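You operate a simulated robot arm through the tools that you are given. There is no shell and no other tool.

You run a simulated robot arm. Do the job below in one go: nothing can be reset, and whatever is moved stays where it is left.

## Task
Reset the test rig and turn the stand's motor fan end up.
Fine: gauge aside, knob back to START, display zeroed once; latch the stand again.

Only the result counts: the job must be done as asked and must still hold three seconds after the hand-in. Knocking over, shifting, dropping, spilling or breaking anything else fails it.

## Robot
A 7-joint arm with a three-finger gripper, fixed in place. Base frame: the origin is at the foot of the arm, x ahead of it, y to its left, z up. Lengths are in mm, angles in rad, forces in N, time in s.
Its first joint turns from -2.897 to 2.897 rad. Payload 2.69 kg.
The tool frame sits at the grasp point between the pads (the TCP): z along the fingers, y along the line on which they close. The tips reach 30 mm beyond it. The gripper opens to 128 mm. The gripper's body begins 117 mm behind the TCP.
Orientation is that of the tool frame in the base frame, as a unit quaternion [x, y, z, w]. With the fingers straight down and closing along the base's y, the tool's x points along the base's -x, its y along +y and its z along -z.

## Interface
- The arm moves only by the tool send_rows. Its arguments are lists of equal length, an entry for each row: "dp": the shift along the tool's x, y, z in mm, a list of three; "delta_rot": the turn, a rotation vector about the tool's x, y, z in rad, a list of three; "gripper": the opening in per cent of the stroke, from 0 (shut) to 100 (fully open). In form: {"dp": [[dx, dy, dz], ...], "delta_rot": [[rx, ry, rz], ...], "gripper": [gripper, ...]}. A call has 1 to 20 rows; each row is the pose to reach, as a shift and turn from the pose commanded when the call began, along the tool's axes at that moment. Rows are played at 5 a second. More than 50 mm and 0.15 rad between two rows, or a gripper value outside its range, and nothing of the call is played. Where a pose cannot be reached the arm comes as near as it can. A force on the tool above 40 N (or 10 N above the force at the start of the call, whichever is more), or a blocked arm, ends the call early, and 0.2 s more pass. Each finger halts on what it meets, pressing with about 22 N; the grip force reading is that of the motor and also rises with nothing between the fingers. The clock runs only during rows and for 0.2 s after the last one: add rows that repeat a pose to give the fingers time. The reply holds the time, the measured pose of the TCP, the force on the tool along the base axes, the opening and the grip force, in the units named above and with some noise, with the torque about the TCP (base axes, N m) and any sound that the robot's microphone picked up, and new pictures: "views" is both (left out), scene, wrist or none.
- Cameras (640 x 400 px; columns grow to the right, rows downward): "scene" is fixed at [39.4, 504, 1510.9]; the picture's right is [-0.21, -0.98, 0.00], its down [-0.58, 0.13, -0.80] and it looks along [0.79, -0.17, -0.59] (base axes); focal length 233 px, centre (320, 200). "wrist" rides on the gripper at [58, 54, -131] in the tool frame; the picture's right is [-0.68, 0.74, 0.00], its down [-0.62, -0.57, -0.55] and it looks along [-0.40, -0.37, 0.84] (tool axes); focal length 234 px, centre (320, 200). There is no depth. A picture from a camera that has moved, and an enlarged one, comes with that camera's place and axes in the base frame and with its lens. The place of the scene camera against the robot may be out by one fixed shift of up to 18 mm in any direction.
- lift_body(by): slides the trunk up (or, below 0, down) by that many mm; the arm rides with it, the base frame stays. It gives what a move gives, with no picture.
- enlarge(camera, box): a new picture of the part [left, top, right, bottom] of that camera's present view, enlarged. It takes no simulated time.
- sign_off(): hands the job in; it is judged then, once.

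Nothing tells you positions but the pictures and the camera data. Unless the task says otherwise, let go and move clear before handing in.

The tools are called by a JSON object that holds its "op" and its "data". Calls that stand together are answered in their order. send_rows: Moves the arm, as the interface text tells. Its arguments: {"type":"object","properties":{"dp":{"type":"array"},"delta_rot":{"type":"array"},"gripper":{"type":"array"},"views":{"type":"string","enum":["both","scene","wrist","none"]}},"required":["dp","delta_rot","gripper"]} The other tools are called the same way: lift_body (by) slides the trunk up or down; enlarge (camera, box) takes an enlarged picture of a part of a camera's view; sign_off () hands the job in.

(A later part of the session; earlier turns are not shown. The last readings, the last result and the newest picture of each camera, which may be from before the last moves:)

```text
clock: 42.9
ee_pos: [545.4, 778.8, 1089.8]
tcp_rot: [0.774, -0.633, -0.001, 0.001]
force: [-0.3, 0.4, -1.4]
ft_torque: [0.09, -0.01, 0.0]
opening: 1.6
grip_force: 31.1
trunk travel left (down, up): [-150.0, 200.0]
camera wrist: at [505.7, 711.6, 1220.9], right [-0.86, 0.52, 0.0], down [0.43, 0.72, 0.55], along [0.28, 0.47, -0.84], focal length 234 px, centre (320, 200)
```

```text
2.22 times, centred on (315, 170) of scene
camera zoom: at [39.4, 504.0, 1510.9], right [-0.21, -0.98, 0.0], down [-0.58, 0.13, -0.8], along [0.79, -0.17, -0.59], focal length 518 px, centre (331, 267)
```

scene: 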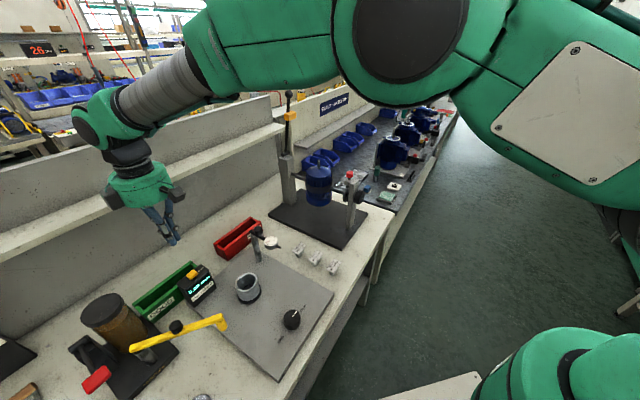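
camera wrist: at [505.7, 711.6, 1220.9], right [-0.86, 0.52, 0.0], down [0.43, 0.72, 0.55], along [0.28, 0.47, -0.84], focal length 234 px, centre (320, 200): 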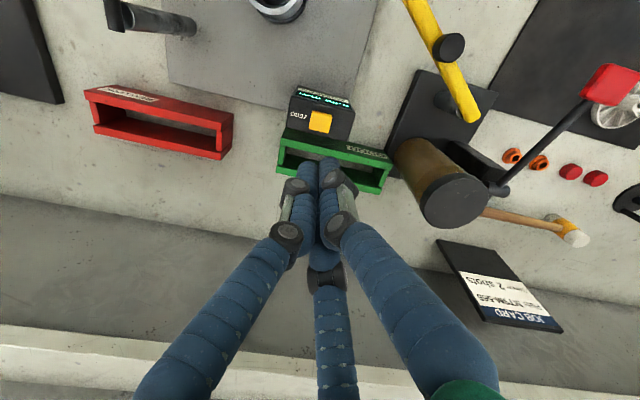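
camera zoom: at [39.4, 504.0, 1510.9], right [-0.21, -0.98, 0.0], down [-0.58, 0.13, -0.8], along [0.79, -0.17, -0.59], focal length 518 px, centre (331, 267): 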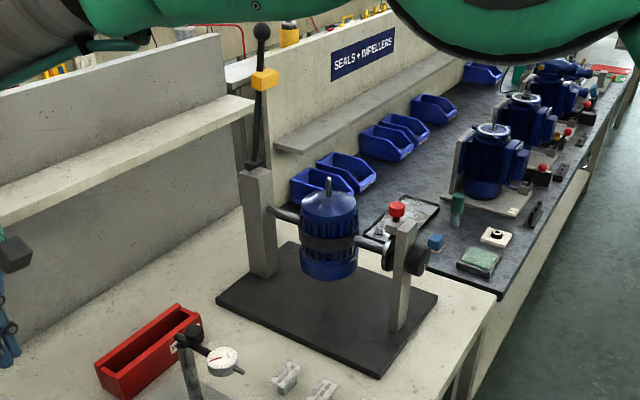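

The rig is done: gauge aside, knob at START, display zeroed with one click. Now for the stand: I'll move at a safe height to above the red plunger at about (764, 230) and open the gripper for a look.

{"op": "send_rows", "data": {"dp": [[20, -4, -40], [60, -11, -60], [100, -18, -75], [142, -26, -90], [186, -34, -100], [230, -42, -100], [274, -50, -100], [318, -58, -100], [362, -66, -100], [406, -74, -100], [450, -82, -100], [494, -90, -100], [538, -98, -100], [581, -106, -100], [581, -106, -100]], "delta_rot": [[0, 0, 0], [0, 0, 0], [0, 0, 0.04], [0, 0, 0.08], [0, 0, 0.12], [0, 0, 0.16], [0, 0, 0.2], [0, 0, 0.24], [0, 0, 0.28], [0, 0, 0.32], [0, 0, 0.36], [0, 0, 0.4], [0, 0, 0.44], [0, 0, 0.46], [0, 0, 0.46]], "gripper": [0, 0, 0, 10, 20, 30, 40, 40, 40, 40, 40, 40, 40, 40, 40]}}

{"op": "enlarge", "data": {"camera": "wrist", "box": [220, 60, 420, 230]}}

{"op": "enlarge", "data": {"camera": "scene", "box": [255, 80, 415, 240]}}

```text
clock: 46.1
ee_pos: [765.3, 231.3, 1190.2]
tcp_rot: [-0.61, 0.793, 0.0, -0.002]
force: [-0.3, -1.1, 0.1]
ft_torque: [0.07, 0.01, -0.01]
opening: 51.1
grip_force: 0.0
trunk travel left (down, up): [-150.0, 200.0]
camera wrist: at [700.1, 188.6, 1322.0], right [-0.54, 0.84, 0.0], down [0.71, 0.45, 0.55], along [0.46, 0.29, -0.84], focal length 234 px, centre (320, 200)
```

scene: 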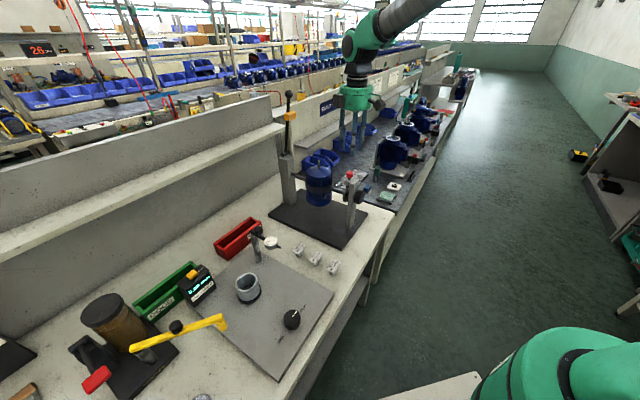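
wrist: 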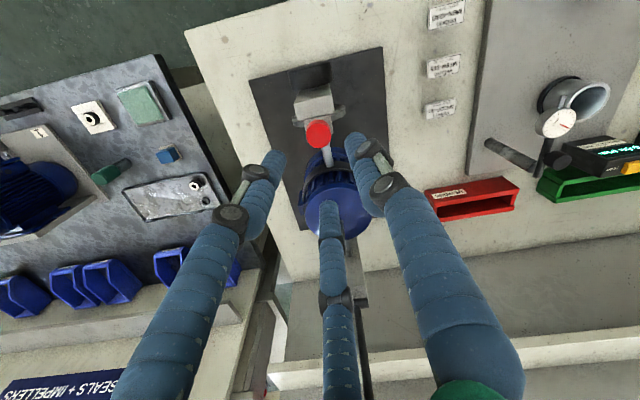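

```text
2.35 times, centred on (320, 145) of wrist
camera zoom: at [700.1, 188.6, 1322.0], right [-0.54, 0.84, 0.0], down [0.71, 0.45, 0.55], along [0.46, 0.29, -0.84], focal length 551 px, centre (320, 329)
```

zoom: 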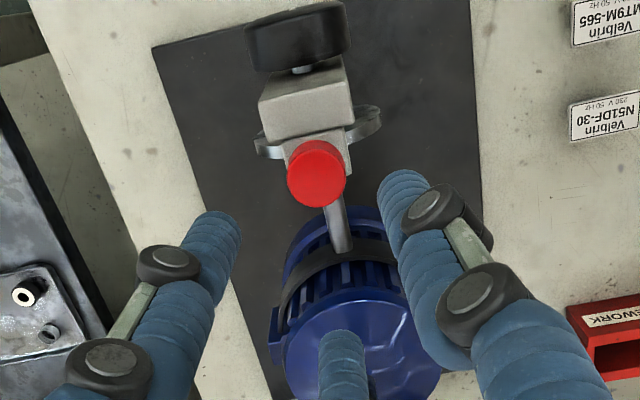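

```text
2.50 times, centred on (335, 160) of scene
camera zoom: at [39.4, 504.0, 1510.9], right [-0.21, -0.98, 0.0], down [-0.58, 0.13, -0.8], along [0.79, -0.17, -0.59], focal length 583 px, centre (282, 300)
```

zoom: 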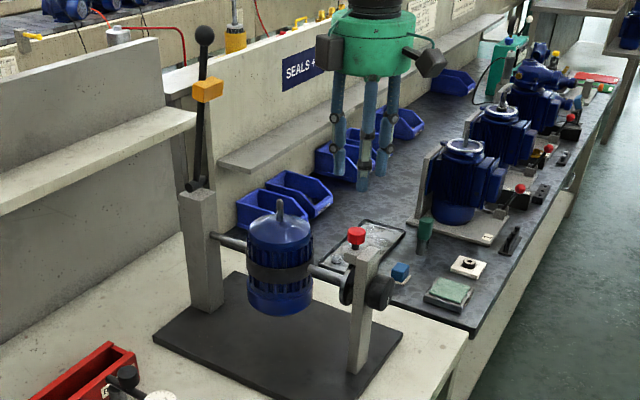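

I see the red plunger head at about (768, 231, 1066), beside the post. I'll descend partway and look again from nearby.

{"op": "send_rows", "data": {"dp": [[-0.5, -2, 25], [-0.5, -2, 50], [-0.5, -2, 70], [-0.5, -2, 70]], "delta_rot": [[0, 0, 0], [0, 0, 0], [0, 0, 0], [0, 0, 0]], "gripper": [40, 40, 40, 40], "views": "wrist"}}

{"op": "enlarge", "data": {"camera": "wrist", "box": [240, 90, 400, 230]}}

{"op": "enlarge", "data": {"camera": "scene", "box": [320, 140, 390, 210]}}

```text
clock: 47.1
ee_pos: [767.0, 231.6, 1120.4]
tcp_rot: [-0.61, 0.792, -0.001, -0.002]
force: [0.0, -0.3, -0.1]
ft_torque: [-0.02, 0.0, 0.01]
opening: 51.1
grip_force: 0.0
trunk travel left (down, up): [-150.0, 200.0]
camera wrist: at [701.0, 189.9, 1251.4], right [-0.54, 0.84, 0.0], down [0.71, 0.45, 0.55], along [0.46, 0.29, -0.84], focal length 234 px, centre (320, 200)
```

wrist: 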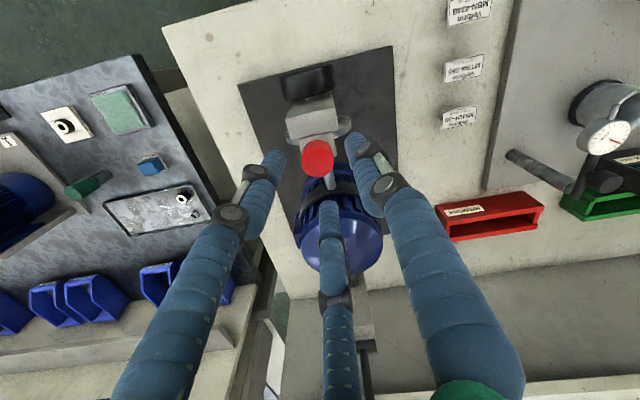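

```text
2.86 times, centred on (320, 160) of wrist
camera zoom: at [701.0, 189.9, 1251.4], right [-0.54, 0.84, 0.0], down [0.71, 0.45, 0.55], along [0.46, 0.29, -0.84], focal length 669 px, centre (320, 314)
```

zoom: 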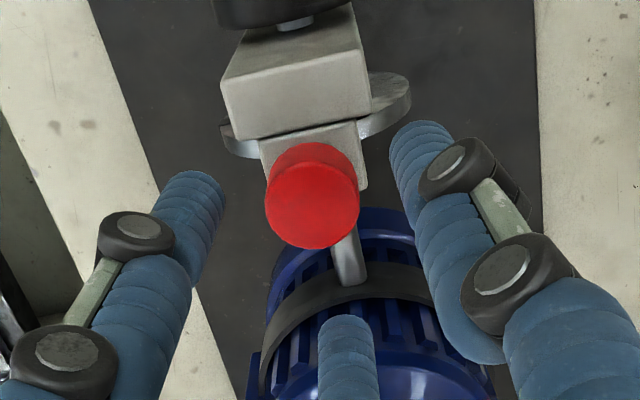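

```text
5.71 times, centred on (355, 175) of scene
camera zoom: at [39.4, 504.0, 1510.9], right [-0.21, -0.98, 0.0], down [-0.58, 0.13, -0.8], along [0.79, -0.17, -0.59], focal length 1333 px, centre (120, 343)
```

zoom: 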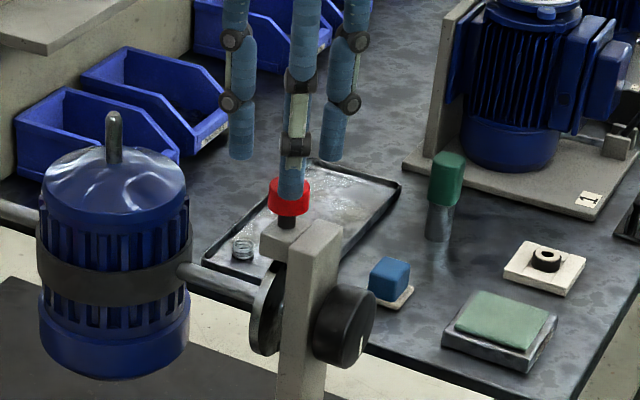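

{"op": "send_rows", "data": {"dp": [[0.2, -2.6, 12], [0.2, -2.6, 22], [0.2, -2.6, 30], [0.2, -2.6, 35], [0.2, -2.6, 35], [0.2, -2.6, 35]], "delta_rot": [[0, 0, 0], [0, 0, 0], [0, 0, 0], [0, 0, 0], [0, 0, 0], [0, 0, 0]], "gripper": [40, 40, 40, 40, 30, 25], "views": "wrist"}}

{"op": "enlarge", "data": {"camera": "wrist", "box": [240, 90, 400, 230]}}

{"op": "enlarge", "data": {"camera": "scene", "box": [330, 150, 380, 200]}}

```text
clock: 48.5
ee_pos: [769.9, 230.7, 1085.2]
tcp_rot: [-0.61, 0.792, -0.001, -0.001]
force: [0.4, 0.0, 0.1]
ft_torque: [-0.02, 0.03, 0.03]
opening: 32.1
grip_force: 0.0
trunk travel left (down, up): [-150.0, 200.0]
camera wrist: at [703.5, 188.4, 1216.7], right [-0.54, 0.84, 0.0], down [0.71, 0.45, 0.55], along [0.46, 0.29, -0.84], focal length 234 px, centre (320, 200)
```

wrist: 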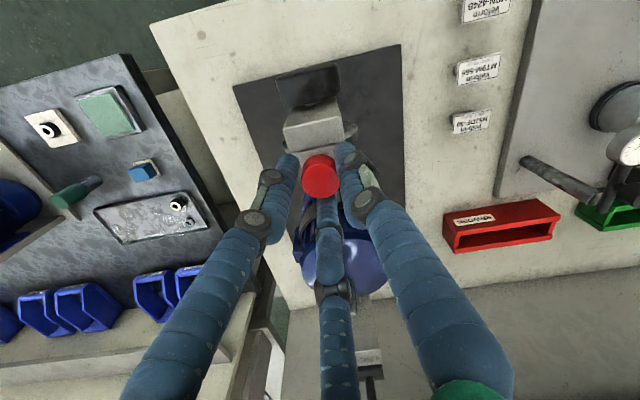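

```text
2.86 times, centred on (320, 160) of wrist
camera zoom: at [703.5, 188.4, 1216.7], right [-0.54, 0.84, 0.0], down [0.71, 0.45, 0.55], along [0.46, 0.29, -0.84], focal length 669 px, centre (320, 314)
```

zoom: 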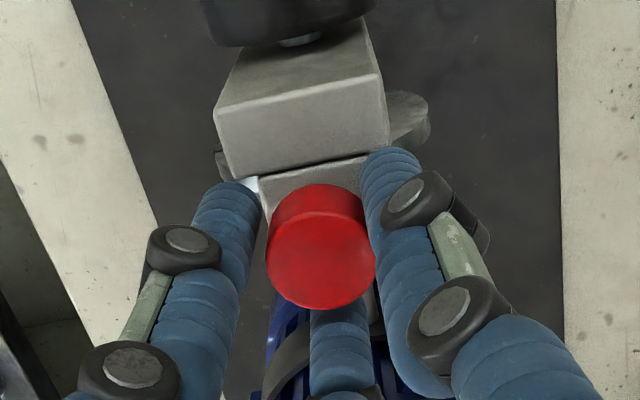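

```text
8.00 times, centred on (355, 175) of scene
camera zoom: at [39.4, 504.0, 1510.9], right [-0.21, -0.98, 0.0], down [-0.58, 0.13, -0.8], along [0.79, -0.17, -0.59], focal length 1867 px, centre (40, 400)
```

zoom: 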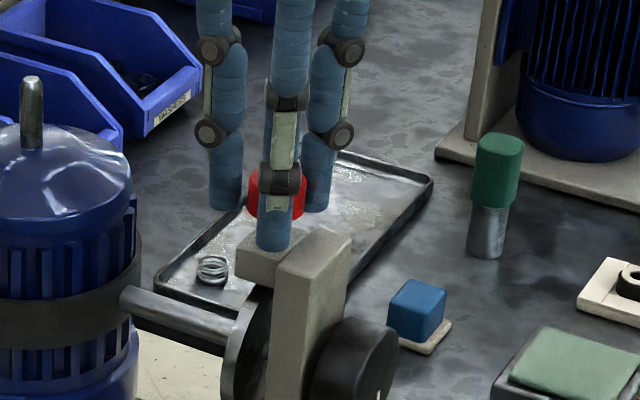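

{"op": "send_rows", "data": {"dp": [[0, 0, 0], [0, 0, 0], [0, 0, 0], [0, 0, 0]], "delta_rot": [[0, 0, 0], [0, 0, 0], [0, 0, 0], [0, 0, 0]], "gripper": [20, 15, 10, 5], "views": "none"}}

```text
clock: 49.5
ee_pos: [766.2, 229.4, 1084.4]
tcp_rot: [-0.61, 0.792, 0.001, -0.004]
force: [-30.9, -13.9, -1.0]
ft_torque: [-0.56, 1.19, 0.09]
opening: 25.6
grip_force: 45.1
trunk travel left (down, up): [-150.0, 200.0]
```

The plunger head is gripped, but the tool is being pulled about 3.5 mm toward −x. I'll relieve the side load first.

{"op": "send_rows", "data": {"dp": [[1.2, 1.5, 0], [2.4, 3.0, 0], [2.6, 3.4, 0]], "delta_rot": [[0, 0, 0], [0, 0, 0], [0, 0, 0]], "gripper": [5, 5, 5], "views": "none"}}

```text
clock: 50.3
ee_pos: [766.8, 228.7, 1087.2]
tcp_rot: [-0.61, 0.792, -0.001, 0.0]
force: [-9.1, -6.1, -1.3]
ft_torque: [-0.02, -0.16, 0.08]
opening: 25.6
grip_force: 45.0
trunk travel left (down, up): [-150.0, 200.0]
```

Now I'll pull up gently in small steps.

{"op": "send_rows", "data": {"dp": [[0.4, 0.7, -2], [0.7, 1, -4], [0.7, 1, -6], [0.7, 1, -8]], "delta_rot": [[0, 0, 0], [0, 0, 0], [0, 0, 0], [0, 0, 0]], "gripper": [0, 0, 0, 0], "views": "none"}}

{"op": "enlarge", "data": {"camera": "scene", "box": [330, 150, 380, 200]}}

{"op": "enlarge", "data": {"camera": "wrist", "box": [240, 90, 400, 230]}}

```text
clock: 51.3
ee_pos: [765.4, 229.4, 1093.8]
tcp_rot: [-0.61, 0.792, 0.0, 0.0]
force: [14.0, 3.3, 0.0]
ft_torque: [0.25, -0.74, -0.05]
opening: 25.6
grip_force: 45.6
trunk travel left (down, up): [-150.0, 200.0]
```

```text
8.00 times, centred on (355, 175) of scene
camera zoom: at [39.4, 504.0, 1510.9], right [-0.21, -0.98, 0.0], down [-0.58, 0.13, -0.8], along [0.79, -0.17, -0.59], focal length 1867 px, centre (40, 400)
```

zoom: 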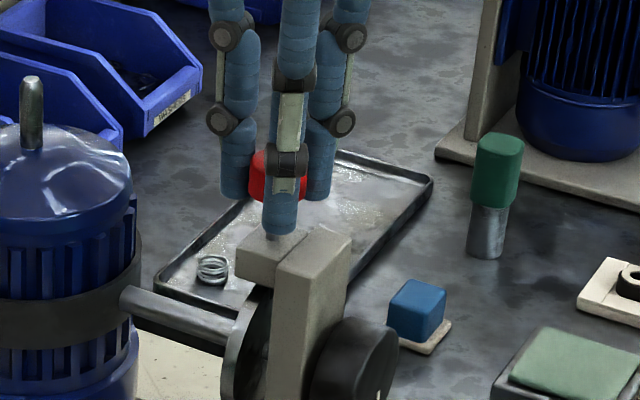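

```text
2.86 times, centred on (320, 160) of wrist
camera zoom: at [700.1, 186.8, 1225.2], right [-0.54, 0.84, 0.0], down [0.7, 0.45, 0.55], along [0.46, 0.29, -0.84], focal length 669 px, centre (320, 314)
```

zoom: 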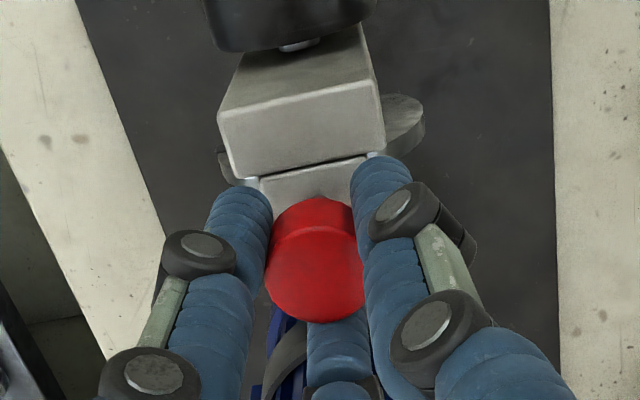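

The red plunger is rising with the gripper, with almost no spring force. I'll continue until it meets its upper stop.

{"op": "send_rows", "data": {"dp": [[-0.2, -1.2, -2], [-0.2, -1.2, -4], [-0.2, -1.2, -6], [-0.2, -1.2, -8], [-0.2, -1.2, -10]], "delta_rot": [[0, 0, 0], [0, 0, 0], [0, 0, 0], [0, 0, 0], [0, 0, 0]], "gripper": [0, 0, 0, 0, 0], "views": "none"}}

{"op": "enlarge", "data": {"camera": "scene", "box": [330, 150, 380, 200]}}

{"op": "enlarge", "data": {"camera": "wrist", "box": [240, 90, 400, 230]}}

```text
clock: 52.5
ee_pos: [766.3, 229.9, 1100.8]
tcp_rot: [-0.61, 0.793, 0.0, -0.002]
force: [9.1, 5.0, -10.7]
ft_torque: [0.03, -0.98, 0.02]
opening: 25.6
grip_force: 44.8
trunk travel left (down, up): [-150.0, 200.0]
```

```text
8.00 times, centred on (355, 175) of scene
camera zoom: at [39.4, 504.0, 1510.9], right [-0.21, -0.98, 0.0], down [-0.58, 0.13, -0.8], along [0.79, -0.17, -0.59], focal length 1867 px, centre (40, 400)
```

zoom: 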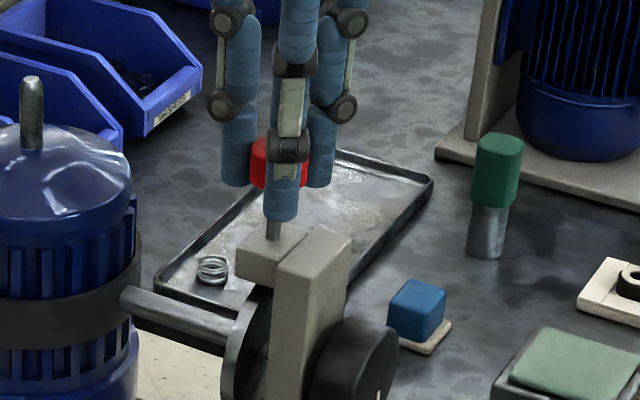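

```text
2.86 times, centred on (320, 160) of wrist
camera zoom: at [700.7, 187.0, 1232.4], right [-0.54, 0.84, 0.0], down [0.71, 0.45, 0.54], along [0.46, 0.29, -0.84], focal length 669 px, centre (320, 314)
```

zoom: 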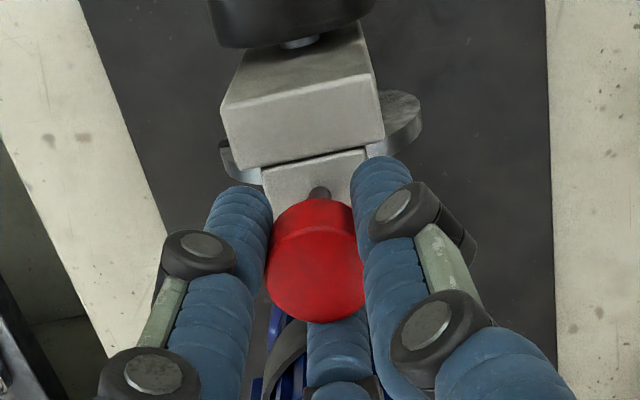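

The plunger has reached its upper stop, about 15 mm up. I'll release it and see whether it stays up.

{"op": "send_rows", "data": {"dp": [[0, 0, 0.5], [0, 0, 0.5], [0, 0, 0.5], [0, 0, 0.5]], "delta_rot": [[0, 0, 0], [0, 0, 0], [0, 0, 0], [0, 0, 0]], "gripper": [20, 40, 40, 40], "views": "none"}}

{"op": "enlarge", "data": {"camera": "scene", "box": [330, 150, 380, 200]}}

{"op": "enlarge", "data": {"camera": "wrist", "box": [240, 90, 400, 230]}}

```text
clock: 53.5
ee_pos: [765.8, 229.0, 1102.0]
tcp_rot: [-0.609, 0.793, -0.001, -0.002]
force: [0.7, 0.3, 0.1]
ft_torque: [0.01, 0.0, 0.01]
opening: 51.2
grip_force: 0.1
trunk travel left (down, up): [-150.0, 200.0]
```

```text
8.00 times, centred on (355, 175) of scene
camera zoom: at [39.4, 504.0, 1510.9], right [-0.21, -0.98, 0.0], down [-0.58, 0.13, -0.8], along [0.79, -0.17, -0.59], focal length 1867 px, centre (40, 400)
```

zoom: 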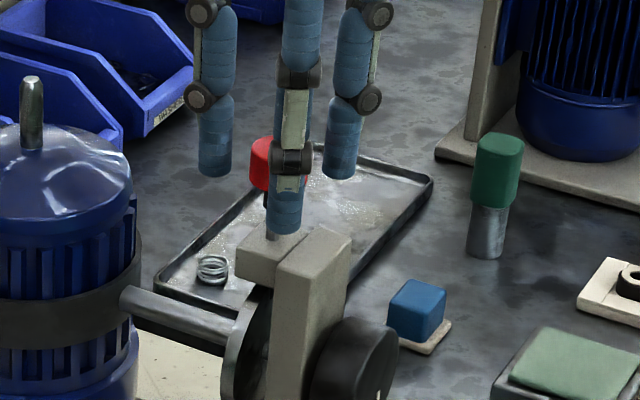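

```text
2.86 times, centred on (320, 160) of wrist
camera zoom: at [700.1, 186.5, 1234.2], right [-0.54, 0.84, 0.0], down [0.71, 0.45, 0.55], along [0.46, 0.29, -0.84], focal length 669 px, centre (320, 314)
```

zoom: 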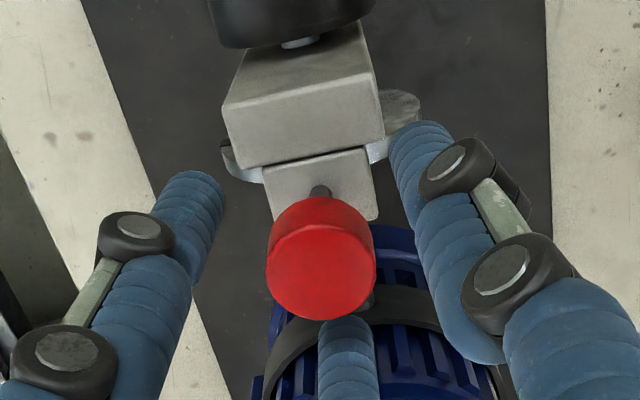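

The plunger stays up by itself, so the stand is unlatched. Next I raise clear and back off over the aisle, to come at the black turn knob horizontally along the shaft.

{"op": "send_rows", "data": {"dp": [[0, 0, -40], [0, 0, -80], [28, 18, -95], [56, 36, -95], [85, 54, -95], [113, 72, -95], [141, 90, -95], [169.4, 108.4, -95], [169.4, 108.4, -95]], "delta_rot": [[0, 0, 0], [0, 0, 0], [0, 0, 0.09], [0, 0, 0.18], [0, 0, 0.27], [0, 0, 0.36], [0, 0, 0.45], [0, 0, 0.53], [0, 0, 0.53]], "gripper": [40, 40, 50, 60, 60, 60, 60, 60, 60]}}

{"op": "enlarge", "data": {"camera": "scene", "box": [290, 140, 390, 240]}}

```text
clock: 55.5
ee_pos: [616.5, 92.7, 1199.4]
tcp_rot: [-0.38, 0.925, -0.001, -0.001]
force: [-0.1, -0.8, 1.0]
ft_torque: [0.0, -0.03, 0.02]
opening: 76.9
grip_force: 0.1
trunk travel left (down, up): [-150.0, 200.0]
camera wrist: at [538.7, 89.8, 1329.5], right [-0.04, 1.0, 0.0], down [0.84, 0.03, 0.55], along [0.55, 0.02, -0.84], focal length 234 px, centre (320, 200)
```

scene: 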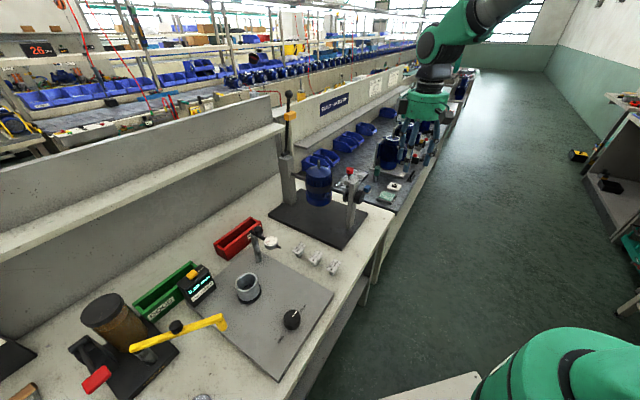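
wrist: 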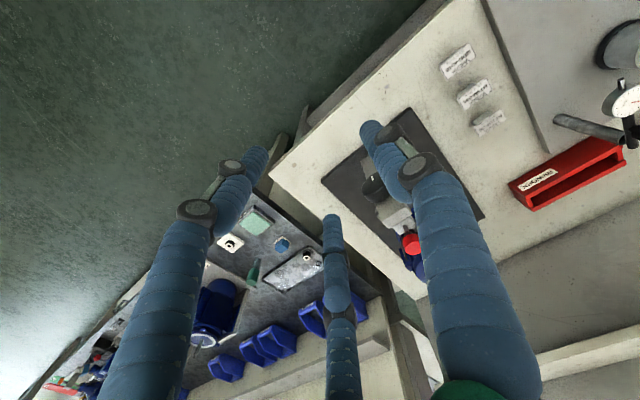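

```text
4.00 times, centred on (340, 190) of scene
camera zoom: at [39.4, 504.0, 1510.9], right [-0.21, -0.98, 0.0], down [-0.58, 0.13, -0.8], along [0.79, -0.17, -0.59], focal length 933 px, centre (240, 240)
```

zoom: 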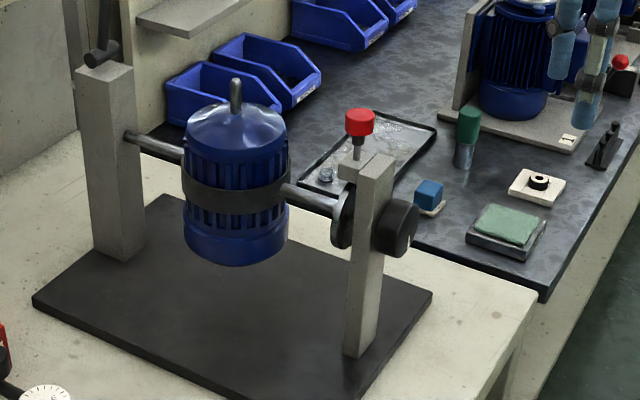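

I'm clear over the aisle with the yaw aligned to the shaft direction. Now I'll pitch the tool to horizontal, pointing along the shaft toward the stand.

{"op": "send_rows", "data": {"dp": [[0, 0, 0], [0, 0, 0], [0, 0, 0], [0, 0, 0], [0, 0, 0], [0, 0, 0], [0, 0, 0], [0, 0, 0], [0, 0, 0], [0, 0, 0], [0, 0, 0], [0, 0, 0]], "delta_rot": [[0, -0.143, 0], [0, -0.286, 0], [0, -0.428, 0], [0, -0.571, 0], [0, -0.714, 0], [0, -0.857, 0], [0, -1.0, 0], [0, -1.142, 0], [0, -1.285, 0], [0, -1.428, 0], [0, -1.571, 0], [0, -1.571, 0]], "gripper": [60, 60, 60, 60, 60, 60, 60, 60, 60, 60, 60, 60]}}

```text
clock: 58.1
ee_pos: [618.5, 94.5, 1198.9]
tcp_rot: [-0.27, 0.654, 0.27, 0.653]
force: [-0.9, 0.8, -0.7]
ft_torque: [0.02, -0.01, 0.01]
opening: 76.6
grip_force: 0.0
trunk travel left (down, up): [-150.0, 200.0]
camera wrist: at [488.0, 38.7, 1140.5], right [-0.52, 0.52, 0.68], down [0.01, -0.79, 0.62], along [0.86, 0.33, 0.4], focal length 234 px, centre (320, 200)
```

scene: 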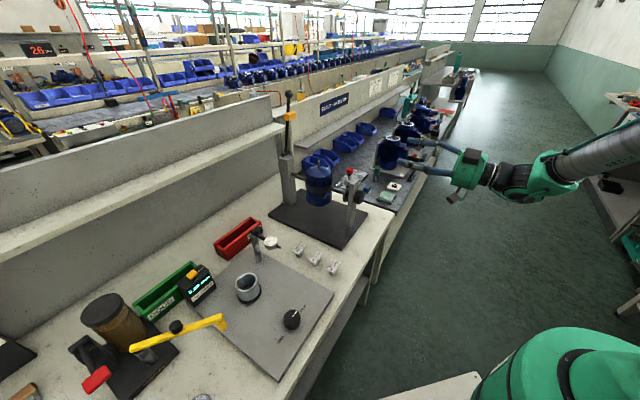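
wrist: 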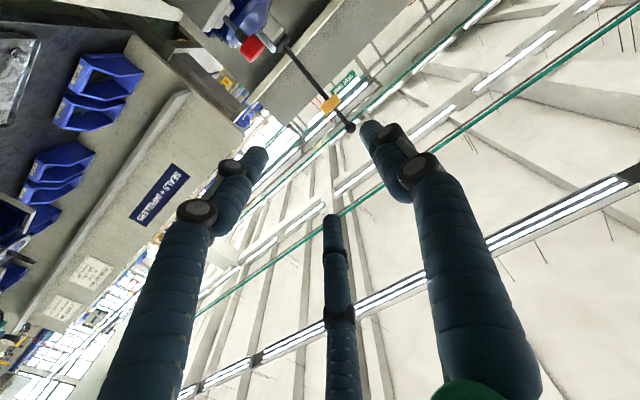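

The horizontal pose works. I'll lower along to the shaft height and look at the knob.

{"op": "send_rows", "data": {"dp": [[40, 0, 0], [80, 0, 0], [120, 0, 0], [160, 0, 0], [190, 0, 0], [207, 0, 0], [207, 0, 0]], "delta_rot": [[0, 0, 0], [0, 0, 0], [0, 0, 0], [0, 0, 0], [0, 0, 0], [0, 0, 0], [0, 0, 0]], "gripper": [60, 60, 60, 60, 60, 60, 60]}}

{"op": "enlarge", "data": {"camera": "wrist", "box": [220, 70, 420, 230]}}

{"op": "enlarge", "data": {"camera": "scene", "box": [300, 140, 460, 260]}}

```text
clock: 59.7
ee_pos: [617.6, 92.2, 991.0]
tcp_rot: [-0.27, 0.654, 0.269, 0.653]
force: [0.3, -0.1, 0.0]
ft_torque: [0.01, -0.01, 0.07]
opening: 76.8
grip_force: 0.1
trunk travel left (down, up): [-150.0, 200.0]
camera wrist: at [488.0, 38.3, 932.7], right [-0.52, 0.52, 0.68], down [0.01, -0.79, 0.62], along [0.86, 0.33, 0.4], focal length 234 px, centre (320, 200)
```

scene: 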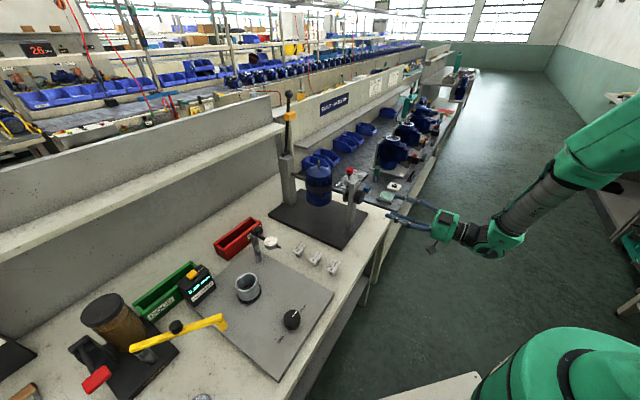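
wrist: 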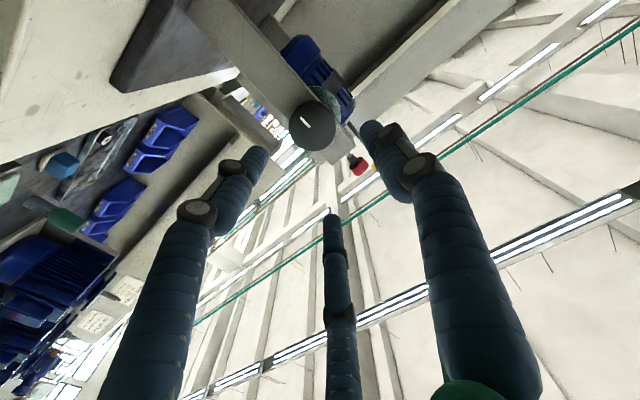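

```text
2.50 times, centred on (320, 150) of wrist
camera zoom: at [488.0, 38.3, 932.7], right [-0.52, 0.52, 0.68], down [0.01, -0.79, 0.62], along [0.86, 0.33, 0.4], focal length 585 px, centre (320, 325)
```

zoom: 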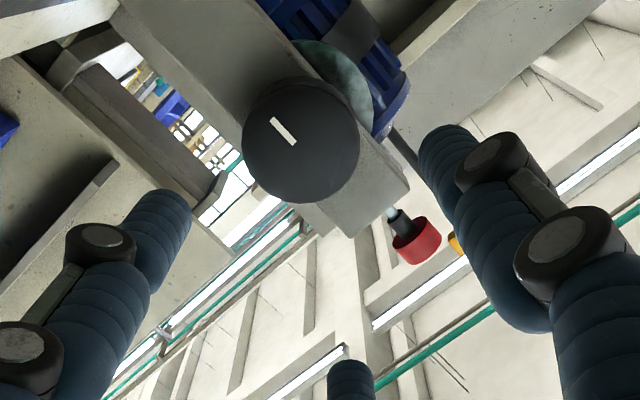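

```text
3.33 times, centred on (380, 200) of scene
camera zoom: at [39.4, 504.0, 1510.9], right [-0.21, -0.98, 0.0], down [-0.58, 0.13, -0.8], along [0.79, -0.17, -0.59], focal length 778 px, centre (120, 200)
```

zoom: 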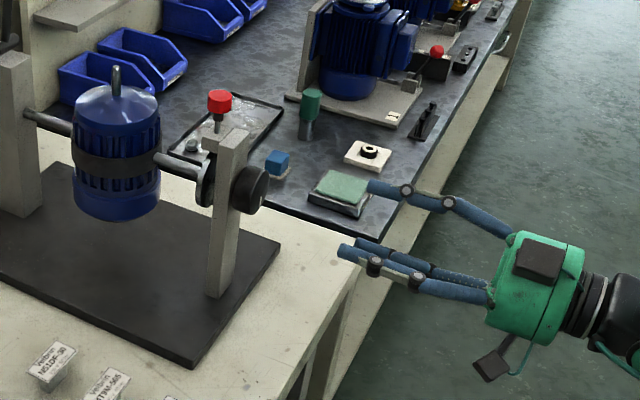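

The knob face is in view, with its mark pointing down. It sits about 4 mm toward the far side and 10 mm lower than my axis. I'll correct and move closer to re-measure.

{"op": "send_rows", "data": {"dp": [[5, -2, 20], [10, -3.5, 45], [10, -3.5, 70], [10, -3.5, 80], [10, -3.5, 80]], "delta_rot": [[0, 0, 0], [0, 0, 0], [0, 0, 0], [0, 0, 0], [0, 0, 0]], "gripper": [65, 70, 75, 75, 75]}}

{"op": "enlarge", "data": {"camera": "wrist", "box": [220, 70, 420, 230]}}

{"op": "enlarge", "data": {"camera": "scene", "box": [320, 150, 420, 230]}}

```text
clock: 60.9
ee_pos: [677.9, 145.8, 981.6]
tcp_rot: [-0.27, 0.655, 0.269, 0.652]
force: [1.5, 0.6, 0.3]
ft_torque: [-0.04, -0.04, 0.0]
opening: 95.9
grip_force: 0.0
trunk travel left (down, up): [-150.0, 200.0]
camera wrist: at [546.7, 92.3, 923.4], right [-0.52, 0.52, 0.68], down [0.01, -0.79, 0.62], along [0.86, 0.33, 0.4], focal length 234 px, centre (320, 200)
```

scene: 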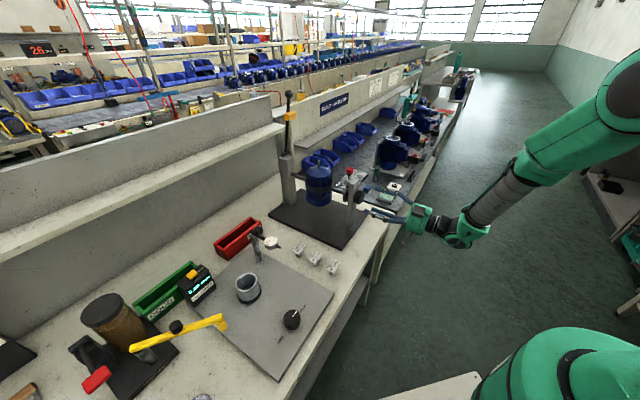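
wrist: 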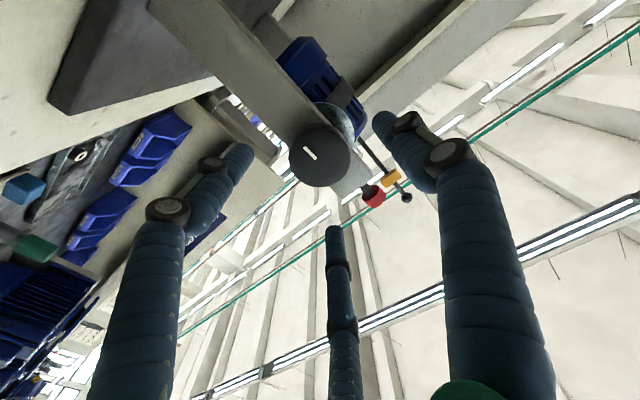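

```text
2.50 times, centred on (320, 150) of wrist
camera zoom: at [546.7, 92.3, 923.4], right [-0.52, 0.52, 0.68], down [0.01, -0.79, 0.62], along [0.86, 0.33, 0.4], focal length 585 px, centre (320, 325)
```

zoom: 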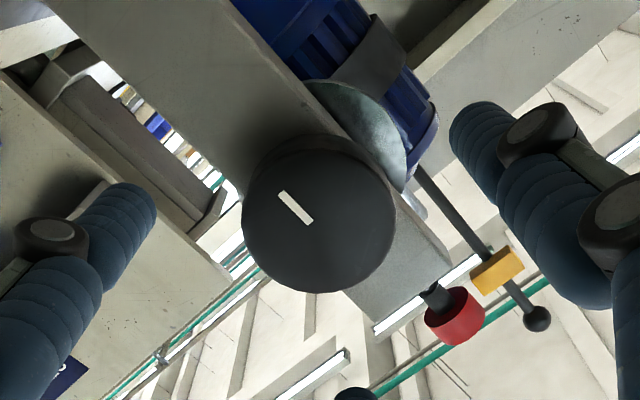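

```text
5.00 times, centred on (370, 190) of scene
camera zoom: at [39.4, 504.0, 1510.9], right [-0.21, -0.98, 0.0], down [-0.58, 0.13, -0.8], along [0.79, -0.17, -0.59], focal length 1167 px, centre (70, 250)
```

zoom: 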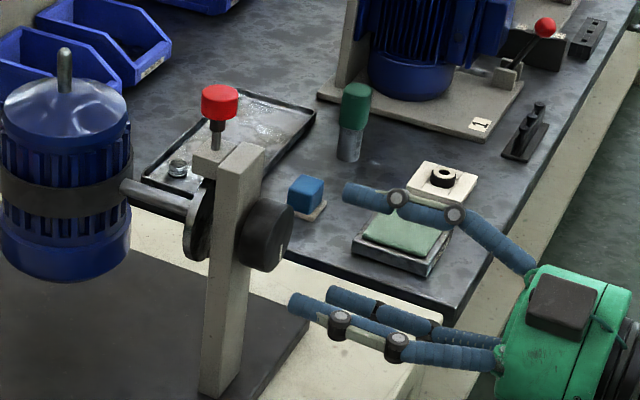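

The tool axis now matches the knob axis (z ≈ 981). I'll advance so the tips straddle the knob rim, then close gently.

{"op": "send_rows", "data": {"dp": [[0, 0, 12], [0, 0, 24], [0, 0, 35], [0, 0, 44], [0, 0, 44], [0, 0, 44], [0, 0, 44], [0, 0, 44]], "delta_rot": [[0, 0, 0], [0, 0, 0], [0, 0, 0], [0, 0, 0], [0, 0, 0], [0, 0, 0], [0, 0, 0], [0, 0, 0]], "gripper": [75, 75, 75, 75, 65, 55, 45, 38]}}

{"op": "enlarge", "data": {"camera": "wrist", "box": [220, 70, 420, 230]}}

{"op": "enlarge", "data": {"camera": "scene", "box": [320, 150, 420, 230]}}

```text
clock: 62.7
ee_pos: [709.2, 175.9, 983.2]
tcp_rot: [-0.27, 0.653, 0.269, 0.654]
force: [6.7, -6.6, 14.3]
ft_torque: [0.33, -0.25, -0.27]
opening: 60.2
grip_force: 8.8
trunk travel left (down, up): [-150.0, 200.0]
camera wrist: at [579.0, 122.5, 925.3], right [-0.52, 0.52, 0.68], down [0.01, -0.79, 0.62], along [0.85, 0.33, 0.4], focal length 234 px, centre (320, 200)
```

scene: 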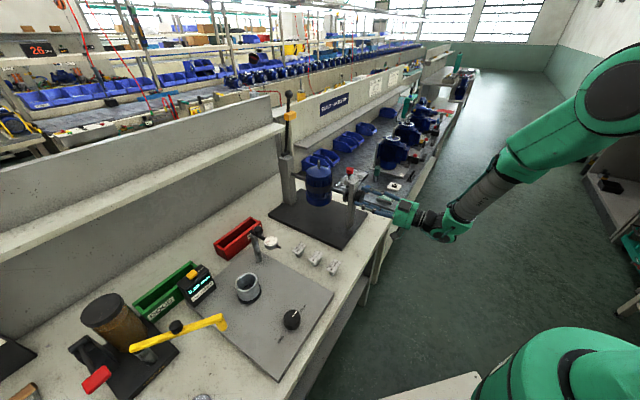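
wrist: 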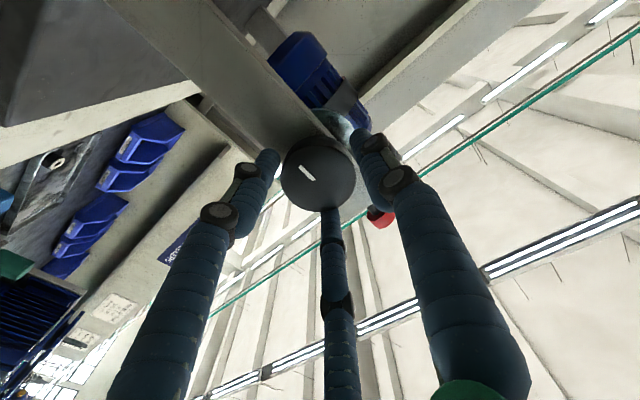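

```text
2.50 times, centred on (320, 150) of wrist
camera zoom: at [579.0, 122.5, 925.3], right [-0.52, 0.52, 0.68], down [0.01, -0.79, 0.62], along [0.85, 0.33, 0.4], focal length 585 px, centre (320, 325)
```

zoom: 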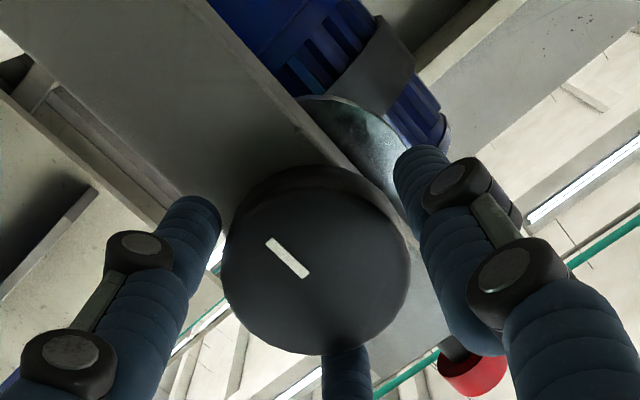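

```text
5.00 times, centred on (370, 190) of scene
camera zoom: at [39.4, 504.0, 1510.9], right [-0.21, -0.98, 0.0], down [-0.58, 0.13, -0.8], along [0.79, -0.17, -0.59], focal length 1167 px, centre (70, 250)
```

zoom: 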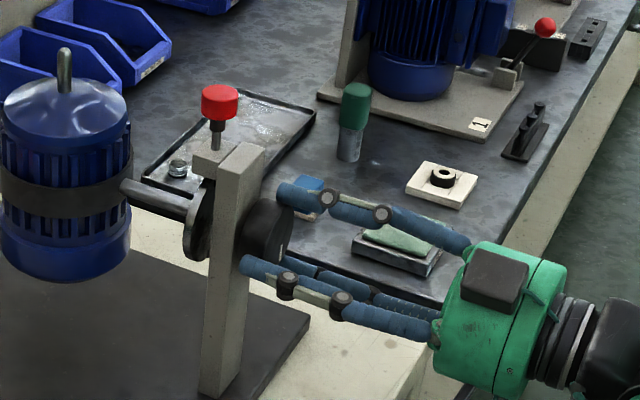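

{"op": "send_rows", "data": {"dp": [[-1, -0.7, 0], [-2, -1.2, 0], [-2, -1.2, 0], [-2, -1.2, 0]], "delta_rot": [[0, 0, 0], [0, 0, 0], [0, 0, 0], [0, 0, 0]], "gripper": [34, 28, 20, 15], "views": "none"}}

```text
clock: 63.7
ee_pos: [708.4, 175.9, 986.0]
tcp_rot: [-0.27, 0.653, 0.27, 0.654]
force: [13.4, -11.0, 22.4]
ft_torque: [0.37, -0.49, -0.53]
opening: 56.8
grip_force: 22.3
trunk travel left (down, up): [-150.0, 200.0]
```

{"op": "send_rows", "data": {"dp": [[-1.3, -1, 0], [-2.6, -2, 0], [-2.6, -2, 0]], "delta_rot": [[0, 0, 0], [0, 0, 0], [0, 0, 0]], "gripper": [15, 10, 10], "views": "none"}}

```text
clock: 64.5
ee_pos: [709.2, 174.4, 985.2]
tcp_rot: [-0.27, 0.654, 0.27, 0.653]
force: [8.5, -6.5, 13.5]
ft_torque: [0.15, -0.33, -0.25]
opening: 56.1
grip_force: 22.1
trunk travel left (down, up): [-150.0, 200.0]
```

{"op": "send_rows", "data": {"dp": [[-0.8, -0.6, 0], [-1.5, -1.2, 0], [-1.5, -1.2, 0]], "delta_rot": [[0, 0, 0], [0, 0, 0], [0, 0, 0]], "gripper": [5, 0, 0], "views": "wrist"}}

{"op": "enlarge", "data": {"camera": "wrist", "box": [220, 70, 420, 230]}}

{"op": "enlarge", "data": {"camera": "scene", "box": [335, 165, 385, 215]}}

```text
clock: 65.3
ee_pos: [710.1, 174.5, 985.3]
tcp_rot: [-0.27, 0.656, 0.27, 0.651]
force: [1.3, -5.6, -1.5]
ft_torque: [-0.04, 0.02, -0.07]
opening: 54.8
grip_force: 44.5
trunk travel left (down, up): [-150.0, 200.0]
camera wrist: at [579.7, 119.6, 927.8], right [-0.52, 0.52, 0.68], down [0.01, -0.79, 0.62], along [0.86, 0.33, 0.4], focal length 234 px, centre (320, 200)
```

wrist: 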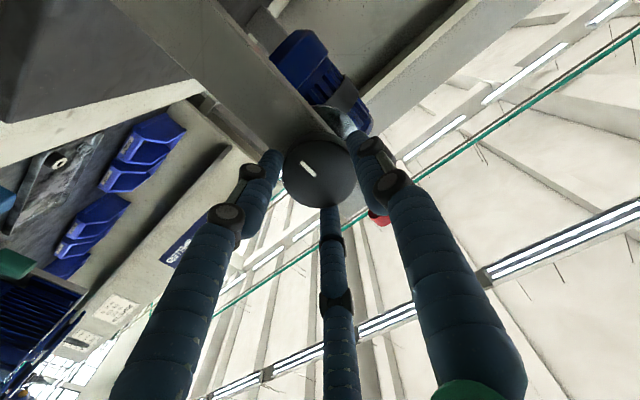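

```text
2.50 times, centred on (320, 150) of wrist
camera zoom: at [579.7, 119.6, 927.8], right [-0.52, 0.52, 0.68], down [0.01, -0.79, 0.62], along [0.86, 0.33, 0.4], focal length 585 px, centre (320, 325)
```

zoom: 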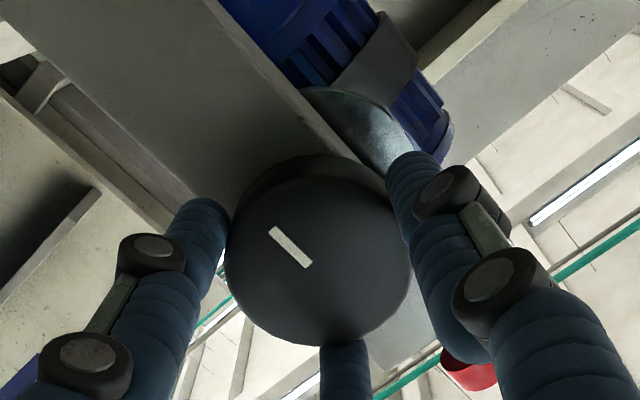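

```text
8.00 times, centred on (360, 190) of scene
camera zoom: at [39.4, 504.0, 1510.9], right [-0.21, -0.98, 0.0], down [-0.58, 0.13, -0.8], along [0.79, -0.17, -0.59], focal length 1867 px, centre (0, 280)
```

zoom: 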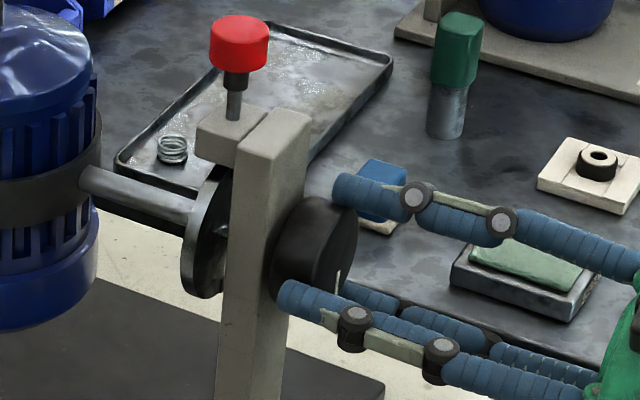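

I have a good centred grip on the turn knob. I'll probe a small clockwise roll and check that the motor follows.

{"op": "send_rows", "data": {"dp": [[0, 0, 0], [0, 0, 0], [0, 0, 0], [0, 0, 0]], "delta_rot": [[0, 0, 0.08], [0, 0, 0.16], [0, 0, 0.24], [0, 0, 0.24]], "gripper": [0, 0, 0, 0], "views": "none"}}

{"op": "enlarge", "data": {"camera": "wrist", "box": [220, 70, 420, 230]}}

{"op": "enlarge", "data": {"camera": "scene", "box": [290, 150, 390, 220]}}

```text
clock: 66.3
ee_pos: [710.7, 174.3, 985.7]
tcp_rot: [-0.188, 0.684, 0.345, 0.615]
force: [1.1, -7.5, -17.8]
ft_torque: [-0.61, 0.26, -0.12]
opening: 54.7
grip_force: 45.5
trunk travel left (down, up): [-150.0, 200.0]
```

```text
2.50 times, centred on (320, 150) of wrist
camera zoom: at [571.8, 128.5, 942.4], right [-0.39, 0.39, 0.83], down [0.1, -0.88, 0.46], along [0.92, 0.27, 0.3], focal length 585 px, centre (320, 325)
```

zoom: 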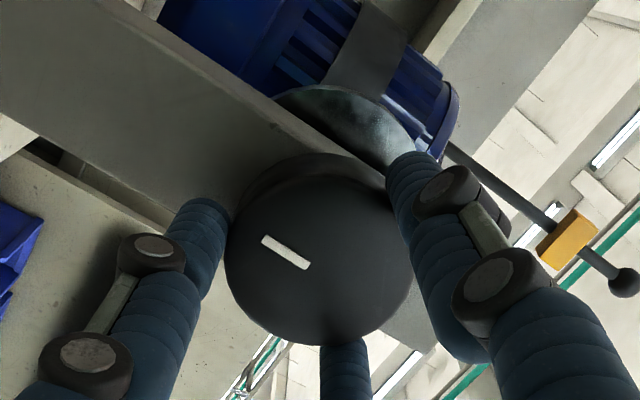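

```text
5.71 times, centred on (340, 185) of scene
camera zoom: at [39.4, 504.0, 1510.9], right [-0.21, -0.98, 0.0], down [-0.58, 0.13, -0.8], along [0.79, -0.17, -0.59], focal length 1333 px, centre (206, 286)
```

zoom: 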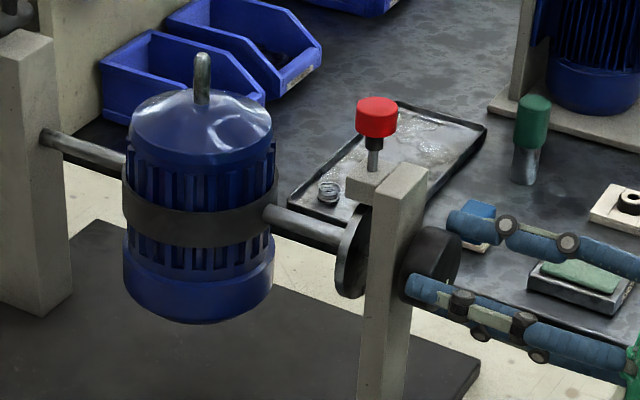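

The motor barely moved that way and the mark slipped in the grip, so this direction seems blocked. I'll return and probe the other direction.

{"op": "send_rows", "data": {"dp": [[0, 0, 0], [0, 0, 0], [0, 0, 0], [0, 0, 0], [0, 0, 0], [0, 0, 0]], "delta_rot": [[0, 0, -0.12], [0, 0, -0.24], [0, 0, -0.34], [0, 0, -0.44], [0, 0, -0.54], [0, 0, -0.54]], "gripper": [0, 0, 0, 0, 0, 0], "views": "none"}}

{"op": "enlarge", "data": {"camera": "wrist", "box": [220, 70, 420, 230]}}

{"op": "enlarge", "data": {"camera": "scene", "box": [290, 150, 390, 220]}}

```text
clock: 67.4
ee_pos: [711.4, 173.7, 985.2]
tcp_rot: [-0.332, 0.631, 0.212, 0.669]
force: [4.4, 0.4, -5.6]
ft_torque: [0.36, -0.1, 0.78]
opening: 54.8
grip_force: 45.6
out of reach, approached as far as the arm can: row 4, 5
trunk travel left (down, up): [-150.0, 200.0]
stopped in row 5: the force on the tool passed its limit at 47 N (the readings are from after the stop); the commanded pose is now the measured one
```

```text
2.50 times, centred on (320, 150) of wrist
camera zoom: at [589.1, 109.8, 920.9], right [-0.6, 0.6, 0.54], down [-0.06, -0.7, 0.71], along [0.8, 0.39, 0.45], focal length 585 px, centre (320, 325)
```

zoom: 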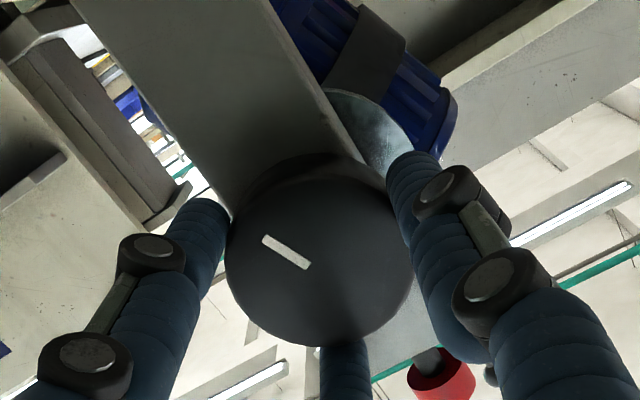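

```text
5.71 times, centred on (340, 185) of scene
camera zoom: at [39.4, 504.0, 1510.9], right [-0.21, -0.98, 0.0], down [-0.58, 0.13, -0.8], along [0.79, -0.17, -0.59], focal length 1333 px, centre (206, 286)
```

zoom: 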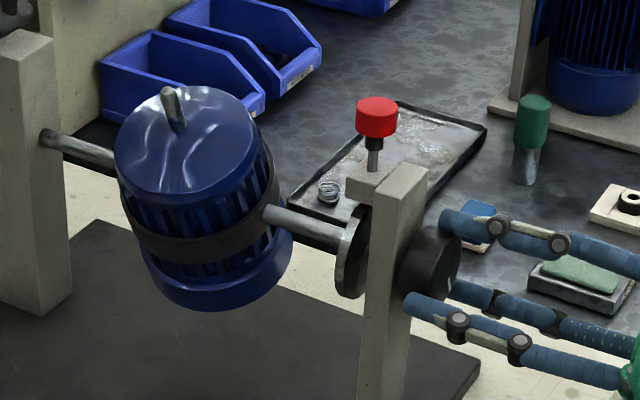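

Turning this way works: the motor's top tips toward the near side. My wrist roll ran out at about −11°, so I'll release, check the motor holds still, then roll back for a long stroke.

{"op": "send_rows", "data": {"dp": [[0, 0, 0], [0, 0, 0], [0, 0, 0], [0, 0, 0]], "delta_rot": [[0, 0, 0.05], [0, 0, 0.05], [0, 0, 0.05], [0, 0, 0.05]], "gripper": [45, 60, 70, 70], "views": "none"}}

{"op": "enlarge", "data": {"camera": "wrist", "box": [220, 70, 420, 230]}}

{"op": "enlarge", "data": {"camera": "scene", "box": [290, 150, 390, 220]}}

```text
clock: 68.4
ee_pos: [711.7, 174.8, 985.1]
tcp_rot: [-0.316, 0.638, 0.229, 0.664]
force: [0.0, 0.8, -0.2]
ft_torque: [-0.02, 0.0, 0.02]
opening: 89.6
grip_force: 0.1
trunk travel left (down, up): [-150.0, 200.0]
```

```text
2.50 times, centred on (320, 150) of wrist
camera zoom: at [586.9, 111.9, 923.3], right [-0.58, 0.58, 0.58], down [-0.03, -0.72, 0.69], along [0.82, 0.38, 0.44], focal length 585 px, centre (320, 325)
```

zoom: 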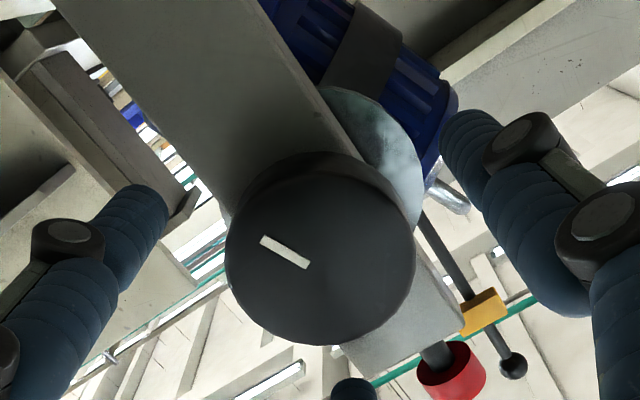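

```text
5.71 times, centred on (340, 185) of scene
camera zoom: at [39.4, 504.0, 1510.9], right [-0.21, -0.98, 0.0], down [-0.58, 0.13, -0.8], along [0.79, -0.17, -0.59], focal length 1333 px, centre (206, 286)
```

zoom: 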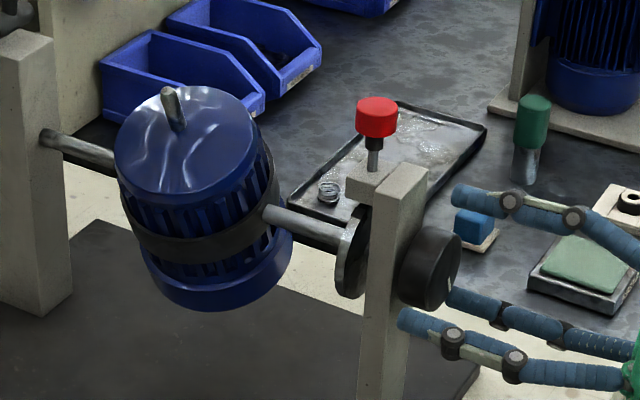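

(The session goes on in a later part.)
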